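You operate a simulated robot arm through the tools that you are given. There is no shell and no other tool. Be economical: measure what you need, move in short steps, check, and stop when the job is done.

You are at the controls of a simulated two-armed robot. One attempt, no reset.

JOB
Shut the toggle clamp on column nine and raise its box with the blue handset.
Fine: select nine; pull its safety pin once the clamp is shut; hold the handset while you press its up key; the box stays at the top.

Only the result counts: the job must be done as asked and must still hold three seconds after the hand-in. Knocking over, shifting, dropping, spilling or breaking anything else fails it.

ROBOT AND FRAMES
Two 7-joint arms with two-finger parallel grippers on one trunk, on a base that drives. Base frame: it is fixed to the floor where the robot stands at the start and does not move with it; the origin is under the middle of the robot, x ahead of it, y to its left, z up. Lengths are in cm, angles in rad, forces in N, time in s.
The left shoulder is at the start at [7, 13.3, 130.1], the right one opposite. With the tool pointing down near the work surface each hand reaches from about 10 to 62 cm from the robot's upright axis, wherever it stands, measured 20 degrees to its own side. Places, roughly: toggle clamp [80, 0, 50]; selector nine-ten [40, -40, 90]; safety pin nine [80, 30, 120]; up key of the blue handset [70, 60, 130]; weight box nine [90, 20, 130]; something [80, 20, 80]; safety pin ten [70, -10, 120]; down key of the blue handset [70, 50, 130]; up key nine-ten [40, -40, 80]; motor switch nine-ten [40, -60, 90]. Payload 1.57 kg a hand.
Tool frame (each hand has its own): the origin (TCP) lies between the finger pads and is the grasp point; the fingertips stand 3 cm ahead of it; z points along the fingers, y is the line along which they close. The gripper opens to 8 cm. The fingers are 1.7 cm wide and 1.2 cm thick; the gripper's body (4 by 8.2 cm) begins 8 cm behind the TCP.
Orientation is that of the tool frame in the base frame, as [roll, pitch, yaw] about the fixed x, y, z axes, in that order (R = Rz(yaw) Ry(pitch) Rx(roll)). With the fingers straight down and closing along the base's y, the tool's x points along the base's -x, its y along +y and its z along -z.

CONTROLS
- The arms move only by the tool step_arm. It takes "left_motion", "right_motion" or both (then of equal length, played together; a hand with none holds still); each is a list of rows, each a list of 7 numbers: the shift along the tool's x, y, z in cm, then the turn, a rotation vector about the tool's x, y, z in rad, then the gripper command, from -1 (fully open) to 1 (shut), values between in proportion. In form: [[x, y, z, rx, ry, rz, hand], ...]. A call has 1 to 8 rows; each row is the pose to reach, as a shift and turn from the pose commanded when the call began, along the tool's axes at that moment. A row lasts 0.2 s, in which the tool goes at most 5 cm and 0.15 rad; a call with a longer step from one row to the next is refused whole, and so is a gripper value outside its range. Where a pose cannot be reached the arm comes as near as it can. A force on the tool above 40 N (or 10 N above the force at the start of the call, whichever is more), or a blocked arm, ends the call early, and 0.2 s more pass. Each finger travels about 15.3 cm/s and halts on what it meets, pressing with about 21 N; the grip force reading is that of the motor and also rises with nothing between the fingers. The clock runs only during rows and for 0.2 s after the last one: add rows that repeat a pose to give the fingers time. The reply holds the time, the measured pose of the TCP, the force on the tool along the base axes, the opening and the grip force, in the units named above and with some noise.
- Cameras (640 x 400 px; columns grow to the right, rows downward): "scene" is now at [12.79, 1.01, 152.23]; the picture's right is [0.19, -0.98, -0.00], its down [-0.75, -0.15, -0.65] and it looks along [0.63, 0.13, -0.76] (base axes); focal length 214 px, centre (320, 200). "left" rides on the left gripper at [7.2, 0.7, -12.2] in its tool frame; the picture's right is [-0.09, 1.00, 0.00], its down [-0.84, -0.08, -0.54] and it looks along [-0.54, -0.05, 0.84] (tool axes); focal length 238 px, centre (320, 200). "right" rides on the right gripper at [7.2, -0.7, -12.2] in its tool frame; the picture's right is [0.09, 1.00, 0.00], its down [-0.84, 0.08, -0.54] and it looks along [-0.54, 0.05, 0.84] (tool axes); focal length 238 px, centre (320, 200). There is no depth. A picture from a camera that has moved, and an enlarged one, comes with that camera's place and axes in the base frame and with its lens. The place of the scene camera against the robot may be out by one fixed shift of up to 1.8 cm in any direction.
- get_image(camera): a new picture of that camera. It takes no simulated time.
- move_column(by): slides the trunk up (or, below 0, down) by that many cm; the arms and the scene camera ride with it, the base frame stays. It gives what a move gives, with no picture.
- drive_base(legs): drives the robot by 1 to 6 legs, each [ahead, left, turn to the left] in cm, cm and rad, along the robot's own axes; the way and the turn of a leg run together, so that a leg with both is an arc; at most 150 cm and 3.142 rad a leg. The arms and the cameras ride along, it lands a little off, and it stops where it bumps. It gives what a move gives.
- head_to(pan, tilt): turns the head with the scene camera to pan (to the left, within 1.501 rad either way) and tilt (down, from -0.506 to 1.204), counted from straight ahead of the robot. It gives what a move gives.
- enlarge(camera, box): a new picture of the part [left, top, right, bottom] of that camera's present view, enlarged. It takes no simulated time.
- finish_job(): hands the job in; it is judged then, once.

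Work in short steps. Places have to be worked out from the pictures, the camera data and where the tool is seen: move nearer, look again, correct. Check each grasp and each placing, and mend what went wrong. You have 120 turns and 92 pictures in all, those below and enlarged ones among them. Open the grippers and draw the arms clear of the work before you hand the job in, unless the task says otherwise; then end with one line.

The tools are called after "Call:" as a command line: name --argument value ..., lists and objects as JSON in quotes. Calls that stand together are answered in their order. step_arm: Moves the arms, as the interface text tells. Its arguments: {"type":"object","properties":{"left_motion":{"type":"array","items":{"type":"array","items":{"type":"number"}}},"right_motion":{"type":"array","items":{"type":"array","items":{"type":"number"}}}},"required":[]} The other tools are called the same way: move_column (by) slides the trunk up or down; drive_base (legs) drives the base; head_to (pan, tilt) turns the head that bears the scene camera; get_image (camera) takes a picture; enlarge (camera, box) takes an enlarged picture of a part of a camera's view; finish_job () hands the job in.

At the start:

```text
time: 0.0
left_tcp_pos: [46.39, 29.57, 115.07]
left_tool_rot: [-3.141, 0.0, -3.141]
left_ft_force: [0.4, 0.2, 0.2]
left_gripper_width: 8.0
left_grip_force: 0.0
right_tcp_pos: [38.78, -2.74, 114.95]
right_tool_rot: [-3.14, 0.0, 3.141]
right_ft_force: [0.7, 0.4, 0.7]
right_gripper_width: 7.99
right_grip_force: 0.1
trunk travel left (down, up): [-87.5, 6.5]
robot x, y, heading: [-0.08, 0.06, 0.005]
head pan, tilt: [0.195, 0.867]
```

scene: 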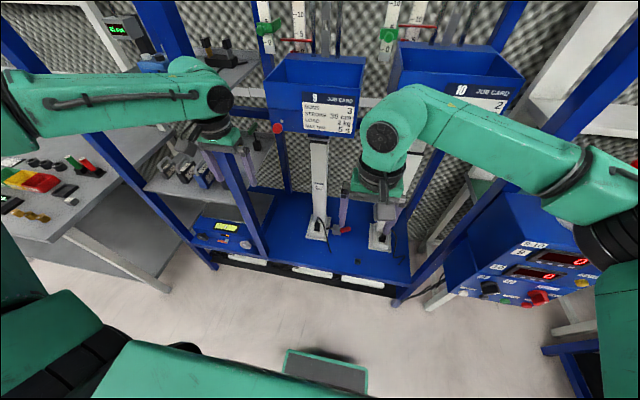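
right: 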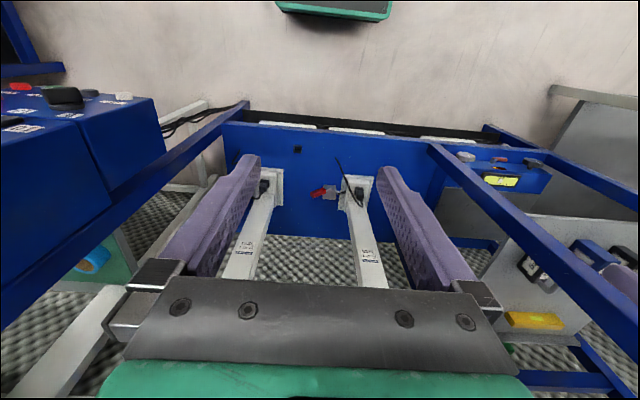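
left: 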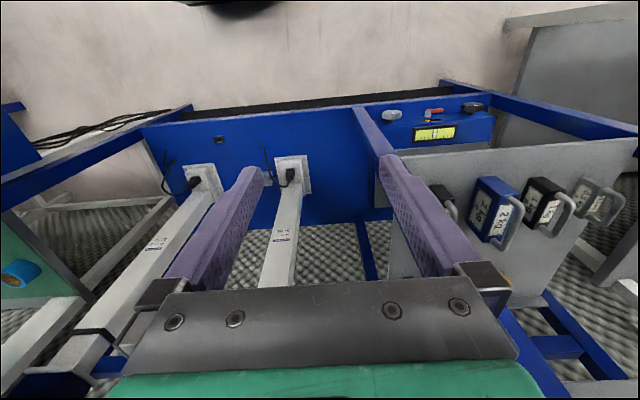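

The scene shows a blue rig with two columns, job cards, a control box on the right and a bench on the left. I look closer at the parts before moving.

Call:
enlarge --camera "scene" --box '[200, 0, 520, 200]'

Call:
enlarge --camera "scene" --box '[420, 170, 640, 330]'

Call:
enlarge --camera "scene" --box '[0, 0, 270, 230]'

Call:
enlarge --camera "scene" --box '[180, 180, 420, 300]'

```text
2.00 times, centred on (360, 100) of scene
camera zoom: at [12.79, 1.01, 152.23], right [0.19, -0.98, 0.0], down [-0.75, -0.15, -0.65], along [0.63, 0.13, -0.76], focal length 429 px, centre (240, 400)
```

zoom: 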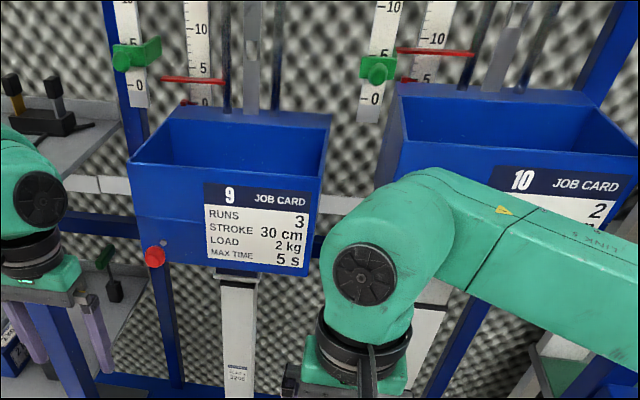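

```text
2.50 times, centred on (530, 250) of scene
camera zoom: at [12.79, 1.01, 152.23], right [0.19, -0.98, 0.0], down [-0.75, -0.15, -0.65], along [0.63, 0.13, -0.76], focal length 536 px, centre (-205, 75)
```

zoom: 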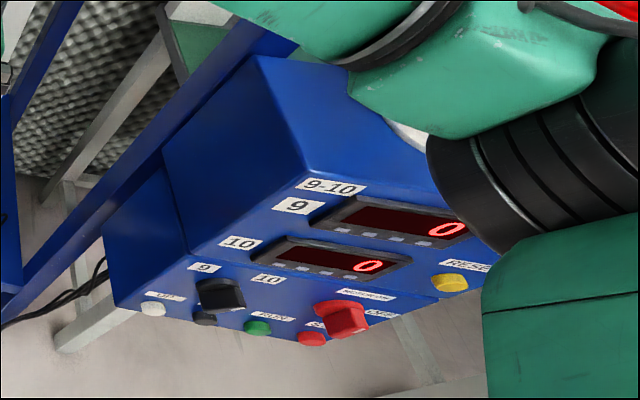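

```text
1.74 times, centred on (135, 115) of scene
camera zoom: at [12.79, 1.01, 152.23], right [0.19, -0.98, 0.0], down [-0.75, -0.15, -0.65], along [0.63, 0.13, -0.76], focal length 373 px, centre (642, 348)
```

zoom: 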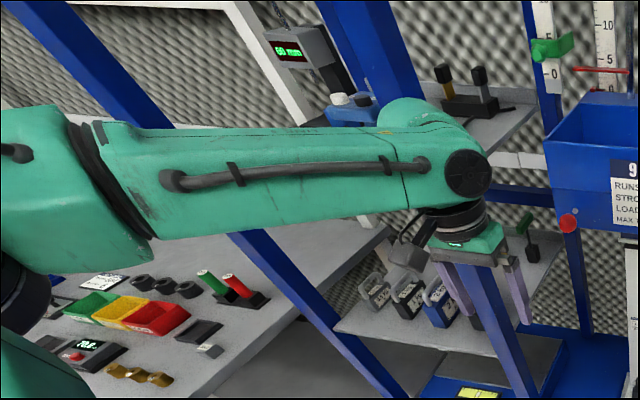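

```text
2.67 times, centred on (300, 240) of scene
camera zoom: at [12.79, 1.01, 152.23], right [0.19, -0.98, 0.0], down [-0.75, -0.15, -0.65], along [0.63, 0.13, -0.76], focal length 572 px, centre (373, 93)
```

zoom: 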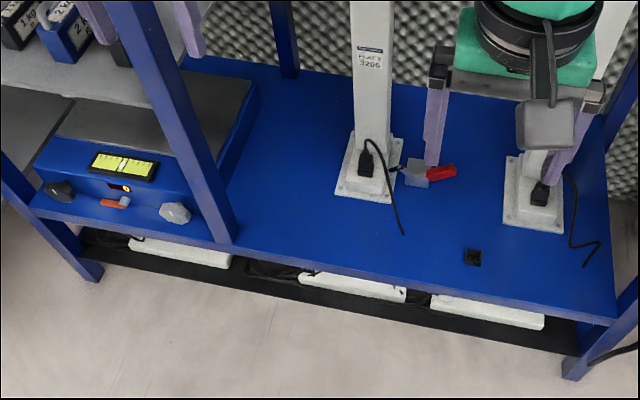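

I look with the head toward the handset and pin (left-ahead), then toward the panel (right).

Call:
head_to --pan 0.5 --tilt 0.3

Call:
get_image --camera "scene"

Call:
head_to --pan -0.8 --tilt 0.9

Call:
get_image --camera "scene"

```text
time: 1.0
left_tcp_pos: [46.44, 29.54, 115.03]
left_tool_rot: [3.141, 0.0, -3.14]
left_ft_force: [-0.4, -0.2, 0.7]
left_gripper_width: 8.01
left_grip_force: 0.1
right_tcp_pos: [38.85, -2.75, 114.98]
right_tool_rot: [3.141, 0.0, 3.141]
right_ft_force: [0.5, -0.2, -0.1]
right_gripper_width: 8.0
right_grip_force: 0.2
trunk travel left (down, up): [-87.5, 6.5]
robot x, y, heading: [-0.24, -0.02, 0.001]
head pan, tilt: [0.499, 0.3]
```

```text
84 pictures are left
camera scene: at [13.4, 3.99, 157.2], right [0.48, -0.88, 0.0], down [-0.26, -0.14, -0.95], along [0.84, 0.46, -0.3], focal length 214 px, centre (320, 200)
```

scene: 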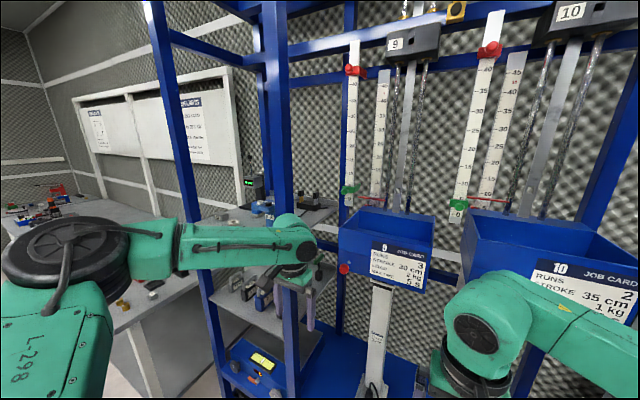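

```text
time: 2.5
left_tcp_pos: [46.36, 29.53, 114.96]
left_tool_rot: [3.141, -0.001, 3.141]
left_ft_force: [-0.5, 0.8, 0.4]
left_gripper_width: 8.01
left_grip_force: 0.1
right_tcp_pos: [38.85, -2.68, 115.03]
right_tool_rot: [3.141, -0.001, -3.141]
right_ft_force: [0.0, -0.4, 0.0]
right_gripper_width: 8.01
right_grip_force: 0.0
trunk travel left (down, up): [-87.5, 6.5]
robot x, y, heading: [-0.02, -0.22, -0.002]
head pan, tilt: [-0.799, 0.901]
```

```text
83 pictures are left
camera scene: at [10.48, -5.88, 151.98], right [-0.72, -0.7, 0.0], down [-0.55, 0.56, -0.62], along [0.43, -0.45, -0.78], focal length 214 px, centre (320, 200)
```

scene: 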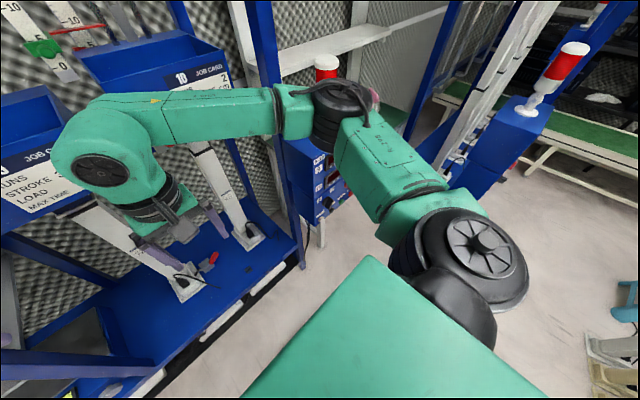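

The rack front is near x≈52 and the 9-10 panel near x≈40, y≈-40. I back off 15 cm and lower the trunk so the right hand can look at the panel level.

Call:
drive_base --legs '[[-18, 0, 0]]'

Call:
move_column --by -20

Call:
step_arm --right_motion '[[0, -3, 0, 0, -0.15, 0, 0], [0, -6, 0, 0, -0.3, 0, 0], [0, -9, 0, 0, -0.45, 0, 0], [0, -12, 0, 0, -0.6, 0, 0.5], [0, -15, 0, 0, -0.75, 0, 0.5], [0, -18, 0, 0, -0.9, 0, 1], [0, -21, 0, 0, -1.05, 0, 1], [0, -24, 0, 0, -1.2, 0, 1]]'

Call:
get_image --camera "right"

Call:
head_to --pan -0.7 --tilt 0.7

Call:
get_image --camera "scene"

```text
time: 4.0
left_tcp_pos: [28.89, 29.58, 114.76]
left_tool_rot: [-3.141, -0.002, -3.139]
left_ft_force: [0.0, -0.2, -0.4]
left_gripper_width: 7.99
left_grip_force: 0.0
right_tcp_pos: [21.37, -2.67, 114.74]
right_tool_rot: [3.141, -0.004, -3.141]
right_ft_force: [0.8, 0.1, 0.8]
right_gripper_width: 7.98
right_grip_force: 0.1
trunk travel left (down, up): [-87.5, 6.5]
robot x, y, heading: [-17.96, -0.13, 0.002]
head pan, tilt: [-0.799, 0.901]
```

```text
time: 6.1
left_tcp_pos: [28.44, 29.55, 95.0]
left_tool_rot: [3.141, 0.0, -3.141]
left_ft_force: [0.4, 0.2, -0.5]
left_gripper_width: 7.99
left_grip_force: 0.1
right_tcp_pos: [20.88, -2.73, 94.98]
right_tool_rot: [-3.142, 0.0, 3.141]
right_ft_force: [-0.1, 1.0, 0.0]
right_gripper_width: 8.01
right_grip_force: 0.1
trunk travel left (down, up): [-67.5, 26.5]
robot x, y, heading: [-18.04, -0.12, 0.0]
head pan, tilt: [-0.799, 0.901]
```

```text
time: 7.9
left_tcp_pos: [28.45, 29.57, 94.99]
left_tool_rot: [-3.14, 0.001, -3.14]
left_ft_force: [-0.5, -0.1, 0.6]
left_gripper_width: 8.0
left_grip_force: 0.0
right_tcp_pos: [22.93, -28.4, 93.99]
right_tool_rot: [-3.076, 1.199, -3.051]
right_ft_force: [-1.9, -3.6, -1.5]
right_gripper_width: 0.0
right_grip_force: 20.7
right hand out of reach, approached as far as the arm can: row 5, 6, 7, 8
trunk travel left (down, up): [-67.5, 26.5]
robot x, y, heading: [-17.92, -0.05, -0.0]
head pan, tilt: [-0.799, 0.901]
```

```text
82 pictures are left
camera right: at [8.95, -29.49, 91.68], right [-0.06, 0.99, -0.11], down [-0.2, 0.1, 0.97], along [0.98, 0.08, 0.2], focal length 238 px, centre (320, 200)
```

right: 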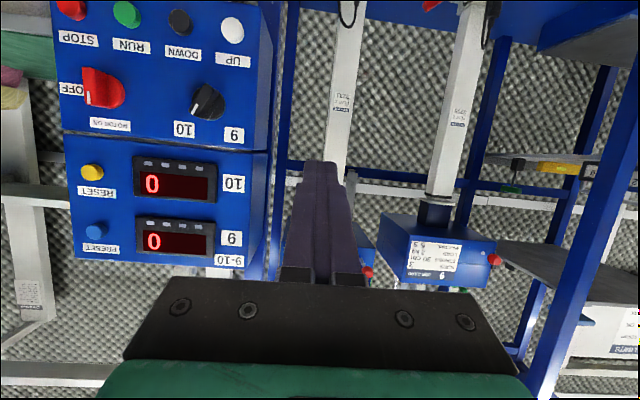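

```text
time: 8.7
left_tcp_pos: [28.53, 29.59, 94.95]
left_tool_rot: [-3.141, 0.001, -3.139]
left_ft_force: [0.2, -0.1, -0.2]
left_gripper_width: 7.97
left_grip_force: 0.1
right_tcp_pos: [23.15, -28.04, 94.11]
right_tool_rot: [-3.054, 1.199, -3.022]
right_ft_force: [1.3, 0.0, -0.2]
right_gripper_width: 0.02
right_grip_force: 21.3
trunk travel left (down, up): [-67.5, 26.5]
robot x, y, heading: [-17.94, 0.06, -0.004]
head pan, tilt: [-0.7, 0.7]
```

```text
81 pictures are left
camera scene: at [-6.19, -5.92, 133.6], right [-0.64, -0.77, 0.0], down [-0.49, 0.41, -0.76], along [0.58, -0.49, -0.64], focal length 214 px, centre (320, 200)
```

scene: 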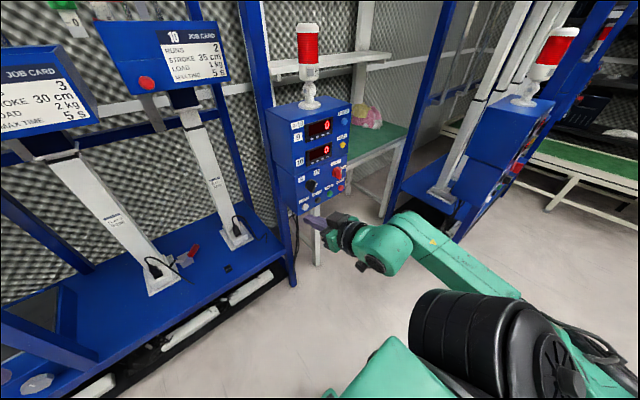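

The right camera sees the panel upside down. I enlarge the selector and motor switch.

Call:
enlarge --camera "right" --box '[50, 0, 290, 150]'

Call:
enlarge --camera "right" --box '[340, 140, 640, 330]'

```text
2.67 times, centred on (170, 75) of right
camera zoom: at [9.15, -29.4, 91.82], right [-0.07, 0.99, -0.12], down [-0.2, 0.1, 0.97], along [0.98, 0.09, 0.19], focal length 636 px, centre (720, 533)
```

zoom: 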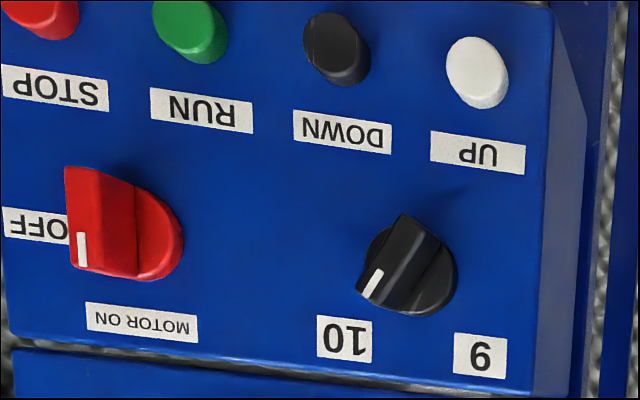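

```text
2.11 times, centred on (490, 235) of right
camera zoom: at [9.15, -29.4, 91.82], right [-0.07, 0.99, -0.12], down [-0.2, 0.1, 0.97], along [0.98, 0.09, 0.19], focal length 502 px, centre (-38, 126)
```

zoom: 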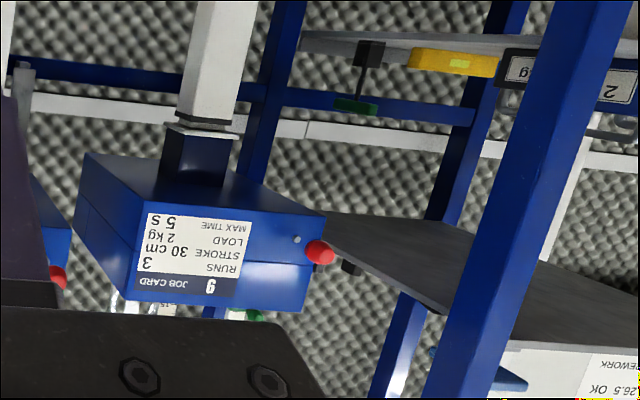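

The selector is a bar knob now pointing at 10; "9" is upper left. I judge it at about [42, -42.4, 87.5]. I bring the right hand in front of it, level, and open the fingers.

Call:
step_arm --right_motion '[[0.9, -4, 2.5, 0, -0.1, 0, 1], [1.8, -8, 5, 0, -0.2, 0, 1], [2.7, -12, 7.5, 0, -0.3, 0, 0.5], [3.63, -15.7, 10, 0, -0.371, 0, 0], [3.63, -15.7, 10, 0, -0.371, 0, 0]]'

Call:
get_image --camera "right"

```text
time: 9.8
left_tcp_pos: [28.62, 29.68, 94.98]
left_tool_rot: [3.14, -0.001, -3.139]
left_ft_force: [-0.1, -0.4, 0.1]
left_gripper_width: 8.01
left_grip_force: 0.0
right_tcp_pos: [29.55, -44.79, 88.39]
right_tool_rot: [0.999, 1.571, 1.002]
right_ft_force: [0.7, 0.4, 0.5]
right_gripper_width: 3.98
right_grip_force: 0.0
right hand out of reach, approached as far as the arm can: row 4, 5
trunk travel left (down, up): [-67.5, 26.5]
robot x, y, heading: [-17.83, 0.28, -0.001]
head pan, tilt: [-0.7, 0.7]
```

```text
78 pictures are left
camera right: at [17.21, -45.49, 81.14], right [0.0, 1.0, -0.09], down [-0.54, 0.08, 0.84], along [0.84, 0.05, 0.54], focal length 238 px, centre (320, 200)
```

right: 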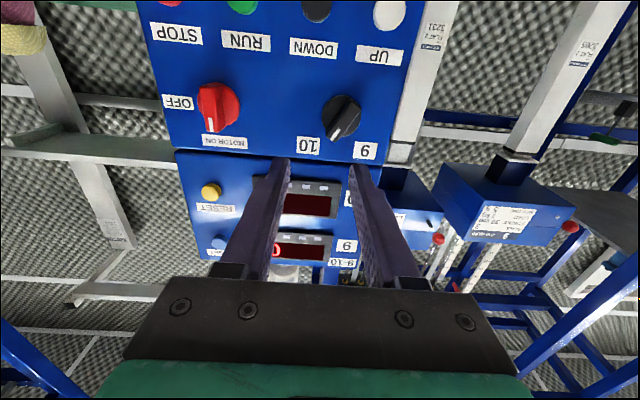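

Orientation is right and both rays agree: knob at about [43, -42.6, 87]. I roll the hand about its axis to match the bar and check.

Call:
step_arm --right_motion '[[0, 0, 1, 0, 0, 0.15, -0.5], [0.5, 0, 2, 0, 0, 0.3, -0.5], [1, 0, 3, 0, 0, 0.45, -0.5], [1, 0, 3, 0, 0, 0.55, -0.5], [1, 0, 3, 0, 0, 0.55, -0.5]]'

Call:
enlarge --camera "right" --box '[200, 0, 480, 180]'

```text
time: 11.1
left_tcp_pos: [28.63, 29.6, 94.91]
left_tool_rot: [-3.141, -0.001, -3.141]
left_ft_force: [0.3, 0.3, 0.7]
left_gripper_width: 8.0
left_grip_force: 0.0
right_tcp_pos: [30.43, -45.18, 89.31]
right_tool_rot: [1.572, 1.018, 1.572]
right_ft_force: [-0.3, -0.1, -0.1]
right_gripper_width: 6.0
right_grip_force: 0.0
right hand out of reach, approached as far as the arm can: row 1, 2, 3, 4, 5
trunk travel left (down, up): [-67.5, 26.5]
robot x, y, heading: [-17.81, -0.34, -0.003]
head pan, tilt: [-0.7, 0.7]
```

```text
2.22 times, centred on (340, 90) of right
camera zoom: at [18.19, -41.95, 82.79], right [0.0, 0.9, 0.44], down [-0.54, -0.37, 0.75], along [0.84, -0.24, 0.48], focal length 530 px, centre (276, 444)
```

zoom: 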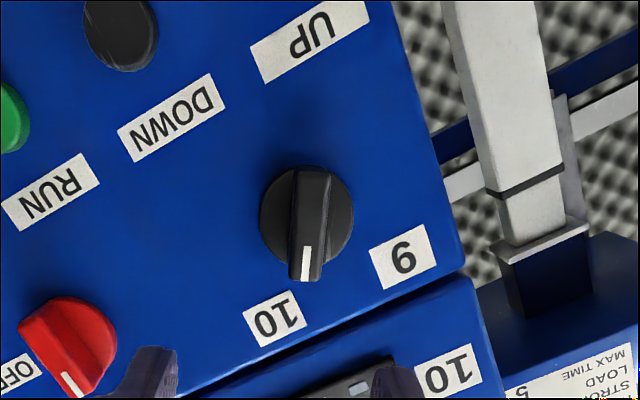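

The bar is now lined up with the fingers, but the arm is near a limit here. I shift the base right and slightly back so the knob is straight ahead of the right shoulder.

Call:
drive_base --legs '[[-6, -20, 0]]'

Call:
step_arm --right_motion '[[-1, 4, 0, 0, 0, 0, -0.5], [-2, 8, 0, 0, 0, 0, -0.5], [-4, 12, 2, 0, 0, 0, -0.5], [-6, 16, 4, 0, 0, 0, -0.5], [-6, 16, 4, 0, 0, 0, -0.5]]'

Call:
get_image --camera "right"

```text
time: 12.7
left_tcp_pos: [22.7, 9.47, 95.03]
left_tool_rot: [-3.141, 0.0, -3.139]
left_ft_force: [-0.7, -0.5, 0.1]
left_gripper_width: 7.99
left_grip_force: 0.0
right_tcp_pos: [24.61, -65.14, 89.22]
right_tool_rot: [1.572, 1.021, 1.574]
right_ft_force: [0.0, 0.1, -0.7]
right_gripper_width: 6.01
right_grip_force: 0.1
trunk travel left (down, up): [-67.5, 26.5]
robot x, y, heading: [-23.69, -20.3, 0.003]
head pan, tilt: [-0.7, 0.7]
```

```text
time: 13.9
left_tcp_pos: [22.48, 9.52, 95.03]
left_tool_rot: [3.141, -0.002, -3.14]
left_ft_force: [-0.3, -0.6, 0.8]
left_gripper_width: 7.99
left_grip_force: 0.0
right_tcp_pos: [28.67, -54.73, 102.83]
right_tool_rot: [1.572, 1.021, 1.573]
right_ft_force: [-0.4, -0.7, -0.3]
right_gripper_width: 5.98
right_grip_force: 0.0
trunk travel left (down, up): [-67.5, 26.5]
robot x, y, heading: [-23.59, -20.09, -0.001]
head pan, tilt: [-0.7, 0.7]
```

```text
76 pictures are left
camera right: at [16.28, -51.57, 96.32], right [0.0, 0.9, 0.44], down [-0.54, -0.37, 0.75], along [0.84, -0.24, 0.49], focal length 238 px, centre (320, 200)
```

right: 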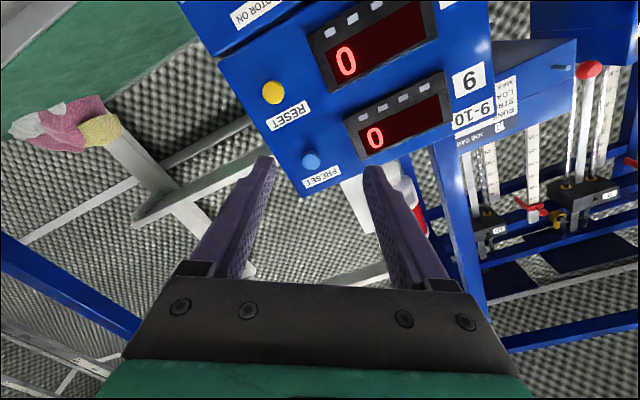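

I now have the axes: tool x = [0, .52, -.85], y = [0, .85, .52]. I move to a pre-grasp at about [34, -42.6, 87].

Call:
step_arm --right_motion '[[4, 0.4, 1, 0, 0, 0, -0.5], [8, 0.8, 2, 0, 0, 0, -0.5], [12, 1.3, 3, 0, 0, 0, -0.5], [16, 1.7, 4, 0, 0, 0, -0.5], [19.7, 2.1, 5.3, 0, 0, 0, -0.5], [19.7, 2.1, 5.3, 0, 0, 0, -0.5]]'

Call:
get_image --camera "right"

```text
time: 15.3
left_tcp_pos: [22.6, 9.47, 94.95]
left_tool_rot: [3.141, 0.0, -3.14]
left_ft_force: [-0.4, 0.1, 0.2]
left_gripper_width: 8.0
left_grip_force: 0.1
right_tcp_pos: [24.33, -52.05, 96.44]
right_tool_rot: [1.576, 1.022, 1.575]
right_ft_force: [0.3, 0.5, -0.3]
right_gripper_width: 6.01
right_grip_force: 0.1
right hand out of reach, approached as far as the arm can: row 1, 2, 3, 4, 5, 6
trunk travel left (down, up): [-67.5, 26.5]
robot x, y, heading: [-23.79, -19.94, -0.003]
head pan, tilt: [-0.7, 0.7]
```

```text
75 pictures are left
camera right: at [12.04, -48.81, 89.94], right [0.0, 0.9, 0.44], down [-0.54, -0.37, 0.75], along [0.84, -0.24, 0.48], focal length 238 px, centre (320, 200)
```

right: 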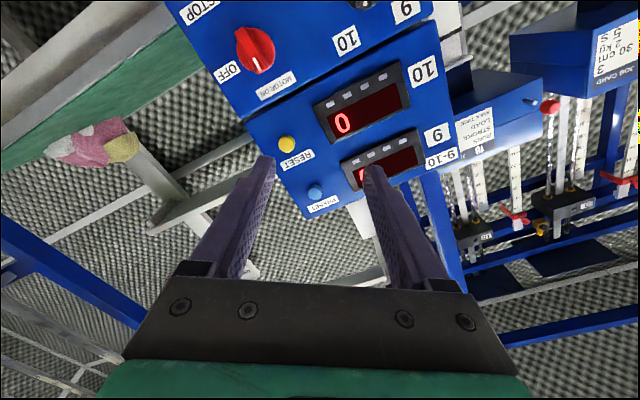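

It only gets to x≈24 at this height, so the limit seems to be arm geometry with the shoulder high above. I lower the trunk so the shoulder is nearer the knob's height, then raise the hand.

Call:
move_column --by -22

Call:
step_arm --right_motion '[[-2, 3, 2, 0, 0, 0, -0.5], [-3, 6, 4, 0, 0, 0, -0.5], [-4, 9, 6, 0, 0, 0, -0.5], [-5, 12, 8, 0, 0, 0, -0.5], [-5, 14.5, 9.5, 0, 0, 0, -0.5], [-5, 14.5, 9.5, 0, 0, 0, -0.5]]'

Call:
get_image --camera "right"

```text
time: 17.6
left_tcp_pos: [22.52, 9.38, 72.96]
left_tool_rot: [-3.14, 0.0, -3.14]
left_ft_force: [0.2, -0.6, 0.3]
left_gripper_width: 8.01
left_grip_force: 0.1
right_tcp_pos: [24.33, -52.01, 74.46]
right_tool_rot: [1.574, 1.019, 1.573]
right_ft_force: [-0.8, -0.9, 0.6]
right_gripper_width: 6.0
right_grip_force: 0.1
trunk travel left (down, up): [-45.5, 48.5]
robot x, y, heading: [-23.65, -20.34, 0.001]
head pan, tilt: [-0.7, 0.7]
```

```text
time: 19.0
left_tcp_pos: [22.59, 9.45, 73.02]
left_tool_rot: [-3.141, 0.001, -3.14]
left_ft_force: [0.8, -0.5, -0.3]
left_gripper_width: 8.0
left_grip_force: 0.0
right_tcp_pos: [29.72, -46.85, 87.08]
right_tool_rot: [1.582, 1.019, 1.585]
right_ft_force: [0.1, -0.7, -0.5]
right_gripper_width: 6.01
right_grip_force: 0.1
right hand out of reach, approached as far as the arm can: row 1, 2, 3, 4, 5, 6
trunk travel left (down, up): [-45.5, 48.5]
robot x, y, heading: [-23.61, -19.77, -0.001]
head pan, tilt: [-0.7, 0.7]
```

```text
74 pictures are left
camera right: at [17.32, -43.71, 80.65], right [0.0, 0.9, 0.44], down [-0.54, -0.37, 0.76], along [0.84, -0.24, 0.48], focal length 238 px, centre (320, 200)
```

right: 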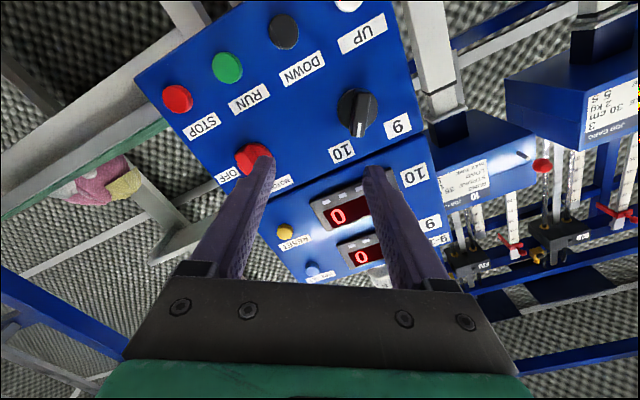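

Now the hand is level with the shoulder at [29.7, -46.9, 87.1]; I close the rest with the base: 6 ahead and 4.2 left.

Call:
drive_base --legs '[[6, 4.2, 0]]'

Call:
get_image --camera "right"

```text
time: 20.1
left_tcp_pos: [28.73, 13.73, 72.87]
left_tool_rot: [3.141, 0.001, -3.14]
left_ft_force: [-0.1, 0.0, -0.2]
left_gripper_width: 8.01
left_grip_force: 0.2
right_tcp_pos: [35.75, -42.67, 87.06]
right_tool_rot: [1.586, 1.02, 1.586]
right_ft_force: [0.8, 0.8, 0.5]
right_gripper_width: 6.01
right_grip_force: 0.0
trunk travel left (down, up): [-45.5, 48.5]
robot x, y, heading: [-18.23, -15.78, -0.005]
head pan, tilt: [-0.7, 0.7]
```

```text
73 pictures are left
camera right: at [23.36, -39.47, 80.61], right [0.0, 0.9, 0.44], down [-0.53, -0.37, 0.76], along [0.84, -0.24, 0.48], focal length 238 px, centre (320, 200)
```

right: 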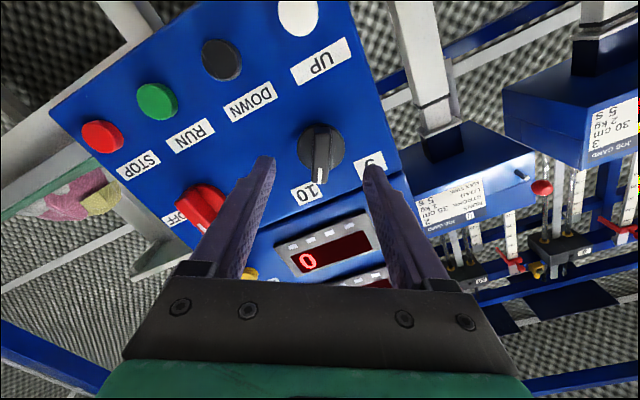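

The knob is dead centre between the fingers; I creep 4 cm forward with the base and look.

Call:
drive_base --legs '[[4, 0, 0]]'

Call:
enlarge --camera "right" --box '[160, 40, 480, 240]'

```text
time: 20.9
left_tcp_pos: [32.73, 13.73, 73.02]
left_tool_rot: [3.141, -0.001, -3.141]
left_ft_force: [-0.2, 0.5, -0.1]
left_gripper_width: 8.02
left_grip_force: 0.0
right_tcp_pos: [39.74, -42.73, 86.97]
right_tool_rot: [1.585, 1.021, 1.585]
right_ft_force: [0.0, 0.2, 0.4]
right_gripper_width: 5.99
right_grip_force: 0.0
trunk travel left (down, up): [-45.5, 48.5]
robot x, y, heading: [-13.88, -16.2, -0.003]
head pan, tilt: [-0.7, 0.7]
```

```text
2.00 times, centred on (320, 140) of right
camera zoom: at [27.37, -39.52, 80.58], right [0.0, 0.9, 0.44], down [-0.53, -0.37, 0.76], along [0.84, -0.24, 0.48], focal length 477 px, centre (320, 320)
```

zoom: 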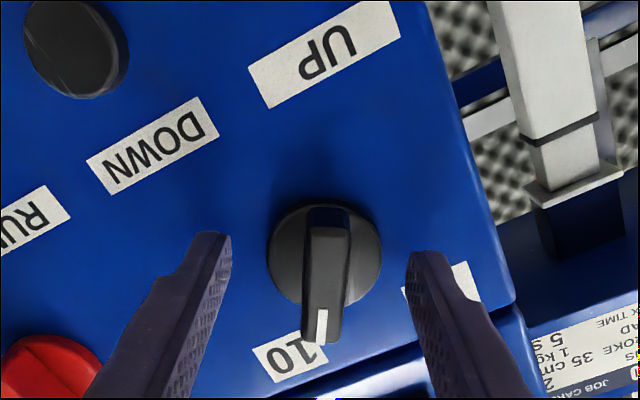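

The fingertips straddle the bar. I try pushing 2 cm further with the arm (force guarded) and close.

Call:
step_arm --right_motion '[[0, 0, 0.7, 0, 0, 0, -0.5], [0, 0, 1.4, 0, 0, 0, -0.5], [0, 0, 2, 0, 0, 0, -0.5]]'

```text
time: 21.7
left_tcp_pos: [32.55, 13.6, 73.1]
left_tool_rot: [3.142, 0.002, 3.141]
left_ft_force: [0.1, 0.4, 0.8]
left_gripper_width: 7.99
left_grip_force: 0.2
right_tcp_pos: [40.69, -42.4, 87.33]
right_tool_rot: [1.59, 1.032, 1.599]
right_ft_force: [-4.7, -0.8, -1.4]
right_gripper_width: 6.05
right_grip_force: 0.3
right hand out of reach, approached as far as the arm can: row 2, 3
trunk travel left (down, up): [-45.5, 48.5]
robot x, y, heading: [-13.78, -15.85, 0.002]
head pan, tilt: [-0.7, 0.7]
```

A light contact at tip x≈43.7. I close the fingers on the bar.

Call:
step_arm --right_motion '[[0, 0, 0, 0, 0, 0, 0.2], [0, 0, 0, 0, 0, 0, 1], [0, 0, 0, 0, 0, 0, 1], [0, 0, 0, 0, 0, 0, 1]]'

Call:
get_image --camera "right"

```text
time: 22.7
left_tcp_pos: [32.48, 13.51, 73.05]
left_tool_rot: [3.14, 0.002, 3.142]
left_ft_force: [0.2, -0.9, -0.8]
left_gripper_width: 8.01
left_grip_force: 0.1
right_tcp_pos: [40.62, -42.54, 87.25]
right_tool_rot: [1.59, 1.03, 1.597]
right_ft_force: [-7.7, -5.3, -5.3]
right_gripper_width: 1.4
right_grip_force: 30.8
trunk travel left (down, up): [-45.5, 48.5]
robot x, y, heading: [-13.84, -16.32, -0.0]
head pan, tilt: [-0.7, 0.7]
```

```text
71 pictures are left
camera right: at [28.21, -39.61, 80.79], right [0.0, 0.9, 0.43], down [-0.53, -0.37, 0.76], along [0.85, -0.23, 0.48], focal length 238 px, centre (320, 200)
```

right: 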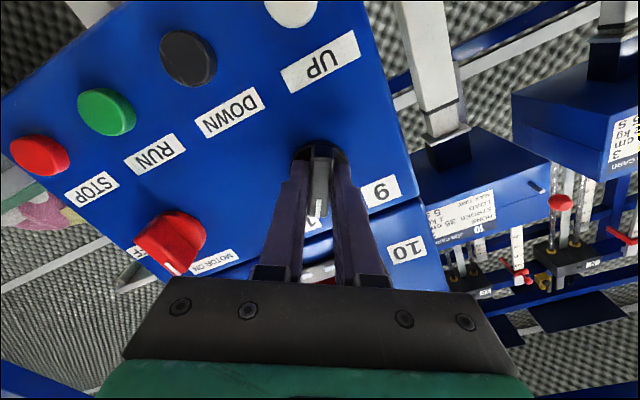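

The bar is gripped (1.4 cm). I turn about the tool axis by about -1.1 rad, from 10 to 9.

Call:
step_arm --right_motion '[[0, 0, 0, 0, 0, -0.15, 1], [0, 0, 0, 0, 0, -0.3, 1], [0, 0, 0, 0, 0, -0.45, 1], [0, 0, 0, 0, 0, -0.6, 1], [0, 0, 0, 0, 0, -0.75, 1], [0, 0, 0, 0, 0, -0.9, 1], [0, 0, 0, 0, 0, -1.05, 1], [0, 0, 0, 0, 0, -1.1, 1]]'

Call:
get_image --camera "right"

```text
time: 23.1
left_tcp_pos: [32.47, 13.52, 73.13]
left_tool_rot: [3.139, 0.002, 3.14]
left_ft_force: [-0.3, 0.0, -1.1]
left_gripper_width: 7.99
left_grip_force: 0.0
right_tcp_pos: [40.66, -42.67, 87.28]
right_tool_rot: [1.601, 1.044, 1.601]
right_ft_force: [-10.9, -6.6, -4.3]
right_gripper_width: 1.4
right_grip_force: 30.4
right hand out of reach, approached as far as the arm can: row 1
trunk travel left (down, up): [-45.5, 48.5]
robot x, y, heading: [-13.89, -16.02, -0.002]
head pan, tilt: [-0.7, 0.7]
stopped in row 1 (right hand): the force on the tool passed its limit (the readings are from after the stop); the commanded pose is now the measured one
```

```text
70 pictures are left
camera right: at [28.19, -39.65, 80.82], right [0.0, 0.91, 0.42], down [-0.53, -0.36, 0.77], along [0.85, -0.22, 0.48], focal length 238 px, centre (320, 200)
```

right: 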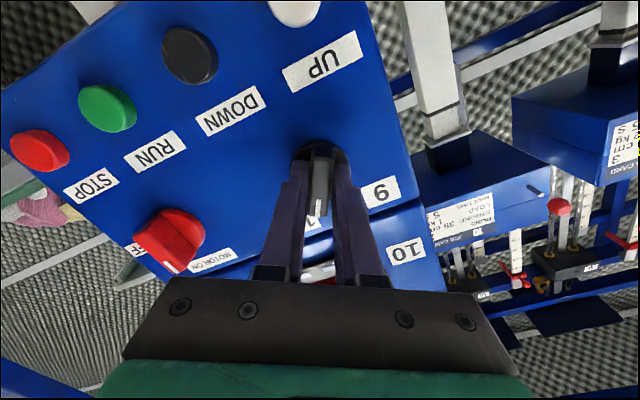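

The arm is strained near a joint limit. I look at the arm's posture before changing approach.

Call:
step_arm --right_motion '[[0, 0, 0, 0, 0, 0, 0.2], [0, 0, 0, 0, 0, 0, -0.5], [0, 0, -2, 0, 0, 0, -0.5], [0, 0, -5, 0, 0, 0, -0.5]]'

Call:
head_to --pan -0.6 --tilt 0.9

Call:
get_image --camera "scene"

```text
time: 24.1
left_tcp_pos: [32.44, 13.76, 73.01]
left_tool_rot: [-3.141, 0.002, 3.141]
left_ft_force: [0.2, -0.3, 0.3]
left_gripper_width: 7.99
left_grip_force: 0.0
right_tcp_pos: [35.91, -42.41, 87.44]
right_tool_rot: [1.598, 1.046, 1.603]
right_ft_force: [-0.3, -0.8, -0.2]
right_gripper_width: 6.0
right_grip_force: 0.1
trunk travel left (down, up): [-45.5, 48.5]
robot x, y, heading: [-13.84, -15.83, 0.004]
head pan, tilt: [-0.7, 0.7]
```

```text
time: 24.8
left_tcp_pos: [32.57, 13.54, 73.04]
left_tool_rot: [-3.141, 0.001, 3.14]
left_ft_force: [0.1, 0.8, 0.1]
left_gripper_width: 8.01
left_grip_force: 0.0
right_tcp_pos: [35.77, -42.47, 87.16]
right_tool_rot: [1.601, 1.045, 1.607]
right_ft_force: [-0.6, -0.2, 0.7]
right_gripper_width: 6.0
right_grip_force: 0.1
trunk travel left (down, up): [-45.5, 48.5]
robot x, y, heading: [-13.66, -16.56, -0.001]
head pan, tilt: [-0.6, 0.901]
```

```text
69 pictures are left
camera scene: at [-2.46, -20.71, 109.99], right [-0.57, -0.82, 0.0], down [-0.65, 0.44, -0.62], along [0.51, -0.35, -0.78], focal length 214 px, centre (320, 200)
```

scene: 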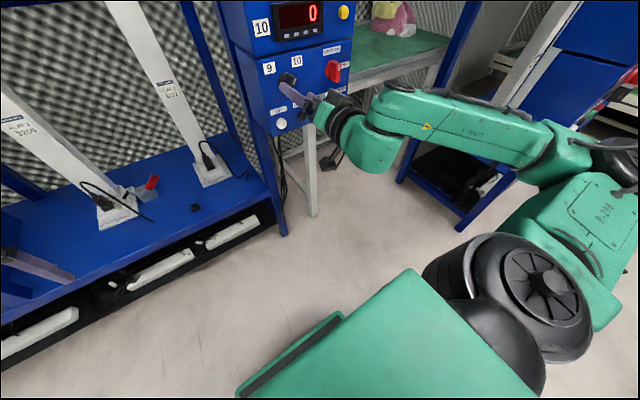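

The forearm comes in from the right. I test in free space how freely the hand can roll here.

Call:
step_arm --right_motion '[[0, 0, 0, 0, 0, -0.15, -0.5], [0, 0, 0, 0, 0, -0.3, -0.5], [0, 0, 0, 0, 0, -0.45, -0.5], [0, 0, 0, 0, 0, -0.6, -0.5], [0, 0, 0, 0, 0, -0.75, -0.5], [0, 0, 0, 0, 0, -0.9, -0.5], [0, 0, 0, 0, 0, -1.05, -0.5], [0, 0, 0, 0, 0, -1.1, -0.5]]'

```text
time: 26.6
left_tcp_pos: [32.48, 13.45, 72.96]
left_tool_rot: [3.141, -0.001, 3.141]
left_ft_force: [-0.1, 0.1, 0.0]
left_gripper_width: 8.0
left_grip_force: 0.2
right_tcp_pos: [35.84, -42.51, 87.32]
right_tool_rot: [-1.598, 0.993, -1.584]
right_ft_force: [0.0, -0.6, 0.7]
right_gripper_width: 5.98
right_grip_force: 0.0
trunk travel left (down, up): [-45.5, 48.5]
robot x, y, heading: [-13.43, -16.02, -0.002]
head pan, tilt: [-0.6, 0.901]
```

Roll is free at this extension, so only the forward reach was limiting. I roll back and bring the base forward 5.2 cm instead.

Call:
step_arm --right_motion '[[0, 0, 0, 0, 0, 0.15, -0.5], [0, 0, 0, 0, 0, 0.3, -0.5], [0, 0, 0, 0, 0, 0.45, -0.5], [0, 0, 0, 0, 0, 0.6, -0.5], [0, 0, 0, 0, 0, 0.75, -0.5], [0, 0, 0, 0, 0, 0.9, -0.5], [0, 0, 0, 0, 0, 1.05, -0.5], [0, 0, 0, 0, 0, 1.1, -0.5]]'

Call:
step_arm --right_motion '[[0, 0, -1, 0, 0, 0, -0.5], [0, 0, -2, 0, 0, 0, -0.5]]'

Call:
drive_base --legs '[[6, 0, 0]]'

Call:
get_image --camera "right"

```text
time: 28.4
left_tcp_pos: [32.68, 13.66, 73.08]
left_tool_rot: [3.141, 0.0, 3.14]
left_ft_force: [0.2, -0.2, 0.2]
left_gripper_width: 8.0
left_grip_force: 0.0
right_tcp_pos: [35.88, -42.44, 87.21]
right_tool_rot: [1.6, 1.044, 1.606]
right_ft_force: [0.4, 0.0, -0.1]
right_gripper_width: 6.01
right_grip_force: 0.1
trunk travel left (down, up): [-45.5, 48.5]
robot x, y, heading: [-13.93, -16.41, -0.003]
head pan, tilt: [-0.6, 0.901]
```

```text
time: 29.0
left_tcp_pos: [32.63, 13.65, 72.91]
left_tool_rot: [3.141, 0.002, -3.14]
left_ft_force: [-0.6, -0.4, -0.1]
left_gripper_width: 8.0
left_grip_force: 0.1
right_tcp_pos: [34.49, -43.34, 87.41]
right_tool_rot: [1.6, 1.051, 1.584]
right_ft_force: [0.0, -0.4, -0.5]
right_gripper_width: 6.01
right_grip_force: 0.1
right hand out of reach, approached as far as the arm can: row 2
trunk travel left (down, up): [-45.5, 48.5]
robot x, y, heading: [-13.93, -15.72, -0.001]
head pan, tilt: [-0.6, 0.901]
```

```text
time: 30.0
left_tcp_pos: [38.61, 13.55, 72.95]
left_tool_rot: [3.141, 0.001, 3.14]
left_ft_force: [1.0, 0.0, 0.4]
left_gripper_width: 7.99
left_grip_force: 0.1
right_tcp_pos: [40.44, -43.32, 87.39]
right_tool_rot: [1.601, 1.05, 1.586]
right_ft_force: [0.1, 0.1, -0.7]
right_gripper_width: 6.01
right_grip_force: 0.0
trunk travel left (down, up): [-45.5, 48.5]
robot x, y, heading: [-7.74, -15.66, -0.002]
head pan, tilt: [-0.6, 0.901]
```

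```text
68 pictures are left
camera right: at [28.09, -40.15, 80.92], right [0.02, 0.91, 0.41], down [-0.53, -0.34, 0.77], along [0.84, -0.24, 0.48], focal length 238 px, centre (320, 200)
```

right: 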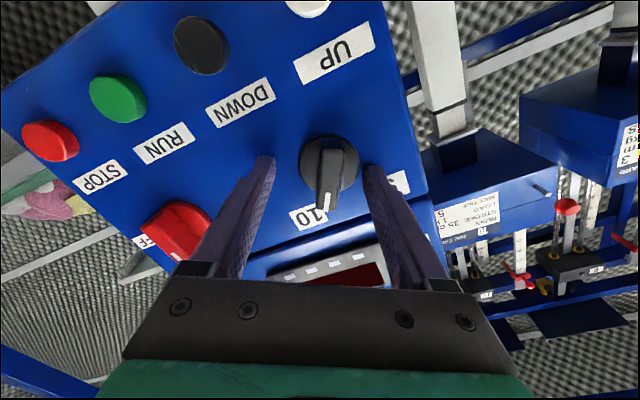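

The bar is between the fingers again, with the arm in a freer pose. Small correction and grip.

Call:
step_arm --right_motion '[[0.3, 0.6, 0.6, 0, 0, 0, -0.5], [0.3, 0.6, 0.6, 0, 0, 0, 0.3], [0.3, 0.6, 0.6, 0, 0, 0, 1], [0.3, 0.6, 0.6, 0, 0, 0, 1], [0.3, 0.6, 0.6, 0, 0, 0, 1]]'

Call:
step_arm --right_motion '[[0, 0, 0, 0, 0, -0.15, 1], [0, 0, 0, 0, 0, -0.3, 1], [0, 0, 0, 0, 0, -0.45, 1], [0, 0, 0, 0, 0, -0.6, 1], [0, 0, 0, 0, 0, -0.75, 1], [0, 0, 0, 0, 0, -0.9, 1], [0, 0, 0, 0, 0, -1.05, 1], [0, 0, 0, 0, 0, -1.1, 1]]'

Call:
get_image --camera "right"

```text
time: 31.2
left_tcp_pos: [38.19, 13.55, 73.34]
left_tool_rot: [3.141, 0.006, 3.141]
left_ft_force: [-0.4, 1.2, -0.7]
left_gripper_width: 8.02
left_grip_force: 0.0
right_tcp_pos: [40.62, -42.79, 87.51]
right_tool_rot: [1.593, 1.047, 1.575]
right_ft_force: [-24.9, -3.9, -0.9]
right_gripper_width: 1.43
right_grip_force: 30.1
trunk travel left (down, up): [-45.5, 48.5]
robot x, y, heading: [-7.77, -15.79, 0.001]
head pan, tilt: [-0.6, 0.901]
```

```text
time: 33.0
left_tcp_pos: [38.34, 13.63, 73.17]
left_tool_rot: [-3.139, 0.005, 3.14]
left_ft_force: [-0.5, -0.9, -0.5]
left_gripper_width: 7.99
left_grip_force: 0.0
right_tcp_pos: [40.62, -42.46, 87.58]
right_tool_rot: [-1.592, 0.989, -1.6]
right_ft_force: [-27.8, 9.7, -7.1]
right_gripper_width: 1.45
right_grip_force: 30.3
trunk travel left (down, up): [-45.5, 48.5]
robot x, y, heading: [-7.75, -15.91, -0.0]
head pan, tilt: [-0.6, 0.901]
```

```text
67 pictures are left
camera right: at [28.19, -46.8, 82.08], right [0.0, 0.78, -0.62], down [-0.53, 0.53, 0.66], along [0.85, 0.33, 0.41], focal length 238 px, centre (320, 200)
```

right: 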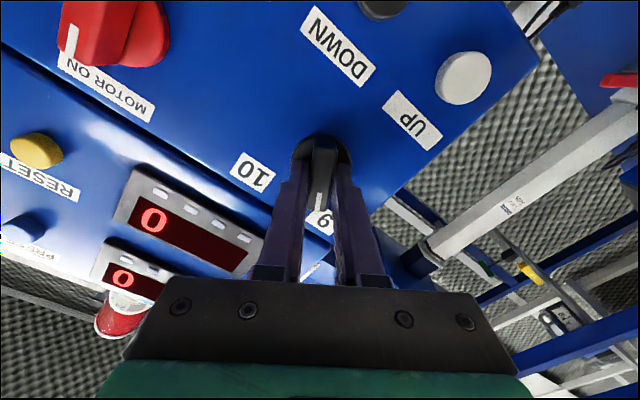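

The knob followed and points at 9. I release and back away with the base, then check it stayed.

Call:
step_arm --right_motion '[[0, 0, 0, 0, 0, 0, 0.5], [0, 0, -0.3, 0, 0, 0, 0], [0, 0, -0.5, 0, 0, 0, 0]]'

Call:
drive_base --legs '[[-12, 0, 0]]'

Call:
enlarge --camera "right" --box '[160, 0, 480, 200]'

```text
time: 33.8
left_tcp_pos: [38.62, 13.57, 72.98]
left_tool_rot: [3.142, 0.0, -3.141]
left_ft_force: [0.1, -0.1, 0.0]
left_gripper_width: 7.99
left_grip_force: 0.1
right_tcp_pos: [40.6, -42.66, 87.47]
right_tool_rot: [-1.597, 0.99, -1.606]
right_ft_force: [0.0, -0.2, -0.2]
right_gripper_width: 3.97
right_grip_force: 0.0
trunk travel left (down, up): [-45.5, 48.5]
robot x, y, heading: [-7.94, -15.68, -0.002]
head pan, tilt: [-0.6, 0.901]
```

```text
time: 35.0
left_tcp_pos: [26.44, 13.59, 72.89]
left_tool_rot: [-3.141, 0.0, -3.14]
left_ft_force: [0.1, 0.8, -0.3]
left_gripper_width: 8.01
left_grip_force: 0.0
right_tcp_pos: [28.38, -42.7, 87.5]
right_tool_rot: [-1.598, 0.99, -1.605]
right_ft_force: [-0.2, 0.1, -0.4]
right_gripper_width: 3.98
right_grip_force: 0.0
trunk travel left (down, up): [-45.5, 48.5]
robot x, y, heading: [-19.93, -16.3, -0.003]
head pan, tilt: [-0.6, 0.901]
```

```text
2.00 times, centred on (320, 100) of right
camera zoom: at [15.97, -46.96, 81.95], right [0.0, 0.78, -0.62], down [-0.53, 0.53, 0.66], along [0.85, 0.33, 0.41], focal length 477 px, centre (320, 400)
```

zoom: 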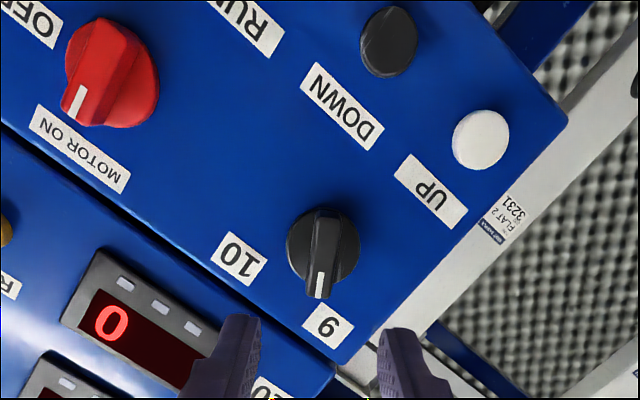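

Selector is on 9. Now I move in front of column nine and look at the clamp.

Call:
drive_base --legs '[[4, 16, 0]]'

Call:
head_to --pan 0.05 --tilt 0.65

Call:
get_image --camera "scene"

Call:
enlarge --camera "scene" --box '[240, 160, 400, 260]'

```text
time: 36.4
left_tcp_pos: [30.46, 29.37, 72.87]
left_tool_rot: [-3.141, 0.0, 3.14]
left_ft_force: [-0.6, 0.1, -0.7]
left_gripper_width: 7.99
left_grip_force: 0.0
right_tcp_pos: [32.53, -26.8, 87.38]
right_tool_rot: [-1.599, 0.988, -1.607]
right_ft_force: [0.2, 0.7, 0.3]
right_gripper_width: 4.03
right_grip_force: 0.1
trunk travel left (down, up): [-45.5, 48.5]
robot x, y, heading: [-15.64, -0.05, -0.0]
head pan, tilt: [-0.6, 0.901]
```

```text
time: 37.5
left_tcp_pos: [30.69, 29.36, 72.99]
left_tool_rot: [-3.14, 0.0, 3.14]
left_ft_force: [-0.5, 0.9, -0.2]
left_gripper_width: 8.02
left_grip_force: 0.1
right_tcp_pos: [32.52, -26.91, 87.46]
right_tool_rot: [-1.597, 0.988, -1.608]
right_ft_force: [0.5, 0.3, 0.7]
right_gripper_width: 4.01
right_grip_force: 0.1
trunk travel left (down, up): [-45.5, 48.5]
robot x, y, heading: [-15.93, -0.19, 0.002]
head pan, tilt: [0.051, 0.649]
```

```text
65 pictures are left
camera scene: at [-2.03, -0.2, 112.03], right [0.05, -1.0, 0.0], down [-0.6, -0.03, -0.8], along [0.8, 0.04, -0.6], focal length 214 px, centre (320, 200)
```

scene: 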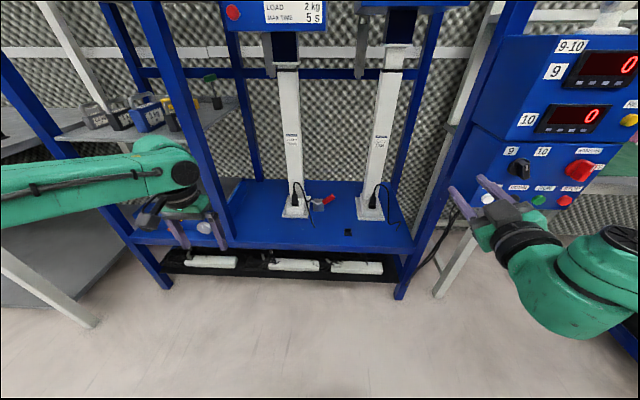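

```text
4.00 times, centred on (320, 210) of scene
camera zoom: at [-2.03, -0.2, 112.03], right [0.05, -1.0, 0.0], down [-0.6, -0.03, -0.8], along [0.8, 0.04, -0.6], focal length 858 px, centre (320, 160)
```

zoom: 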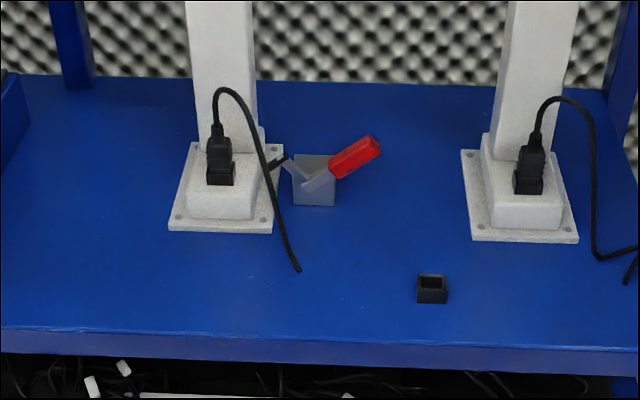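

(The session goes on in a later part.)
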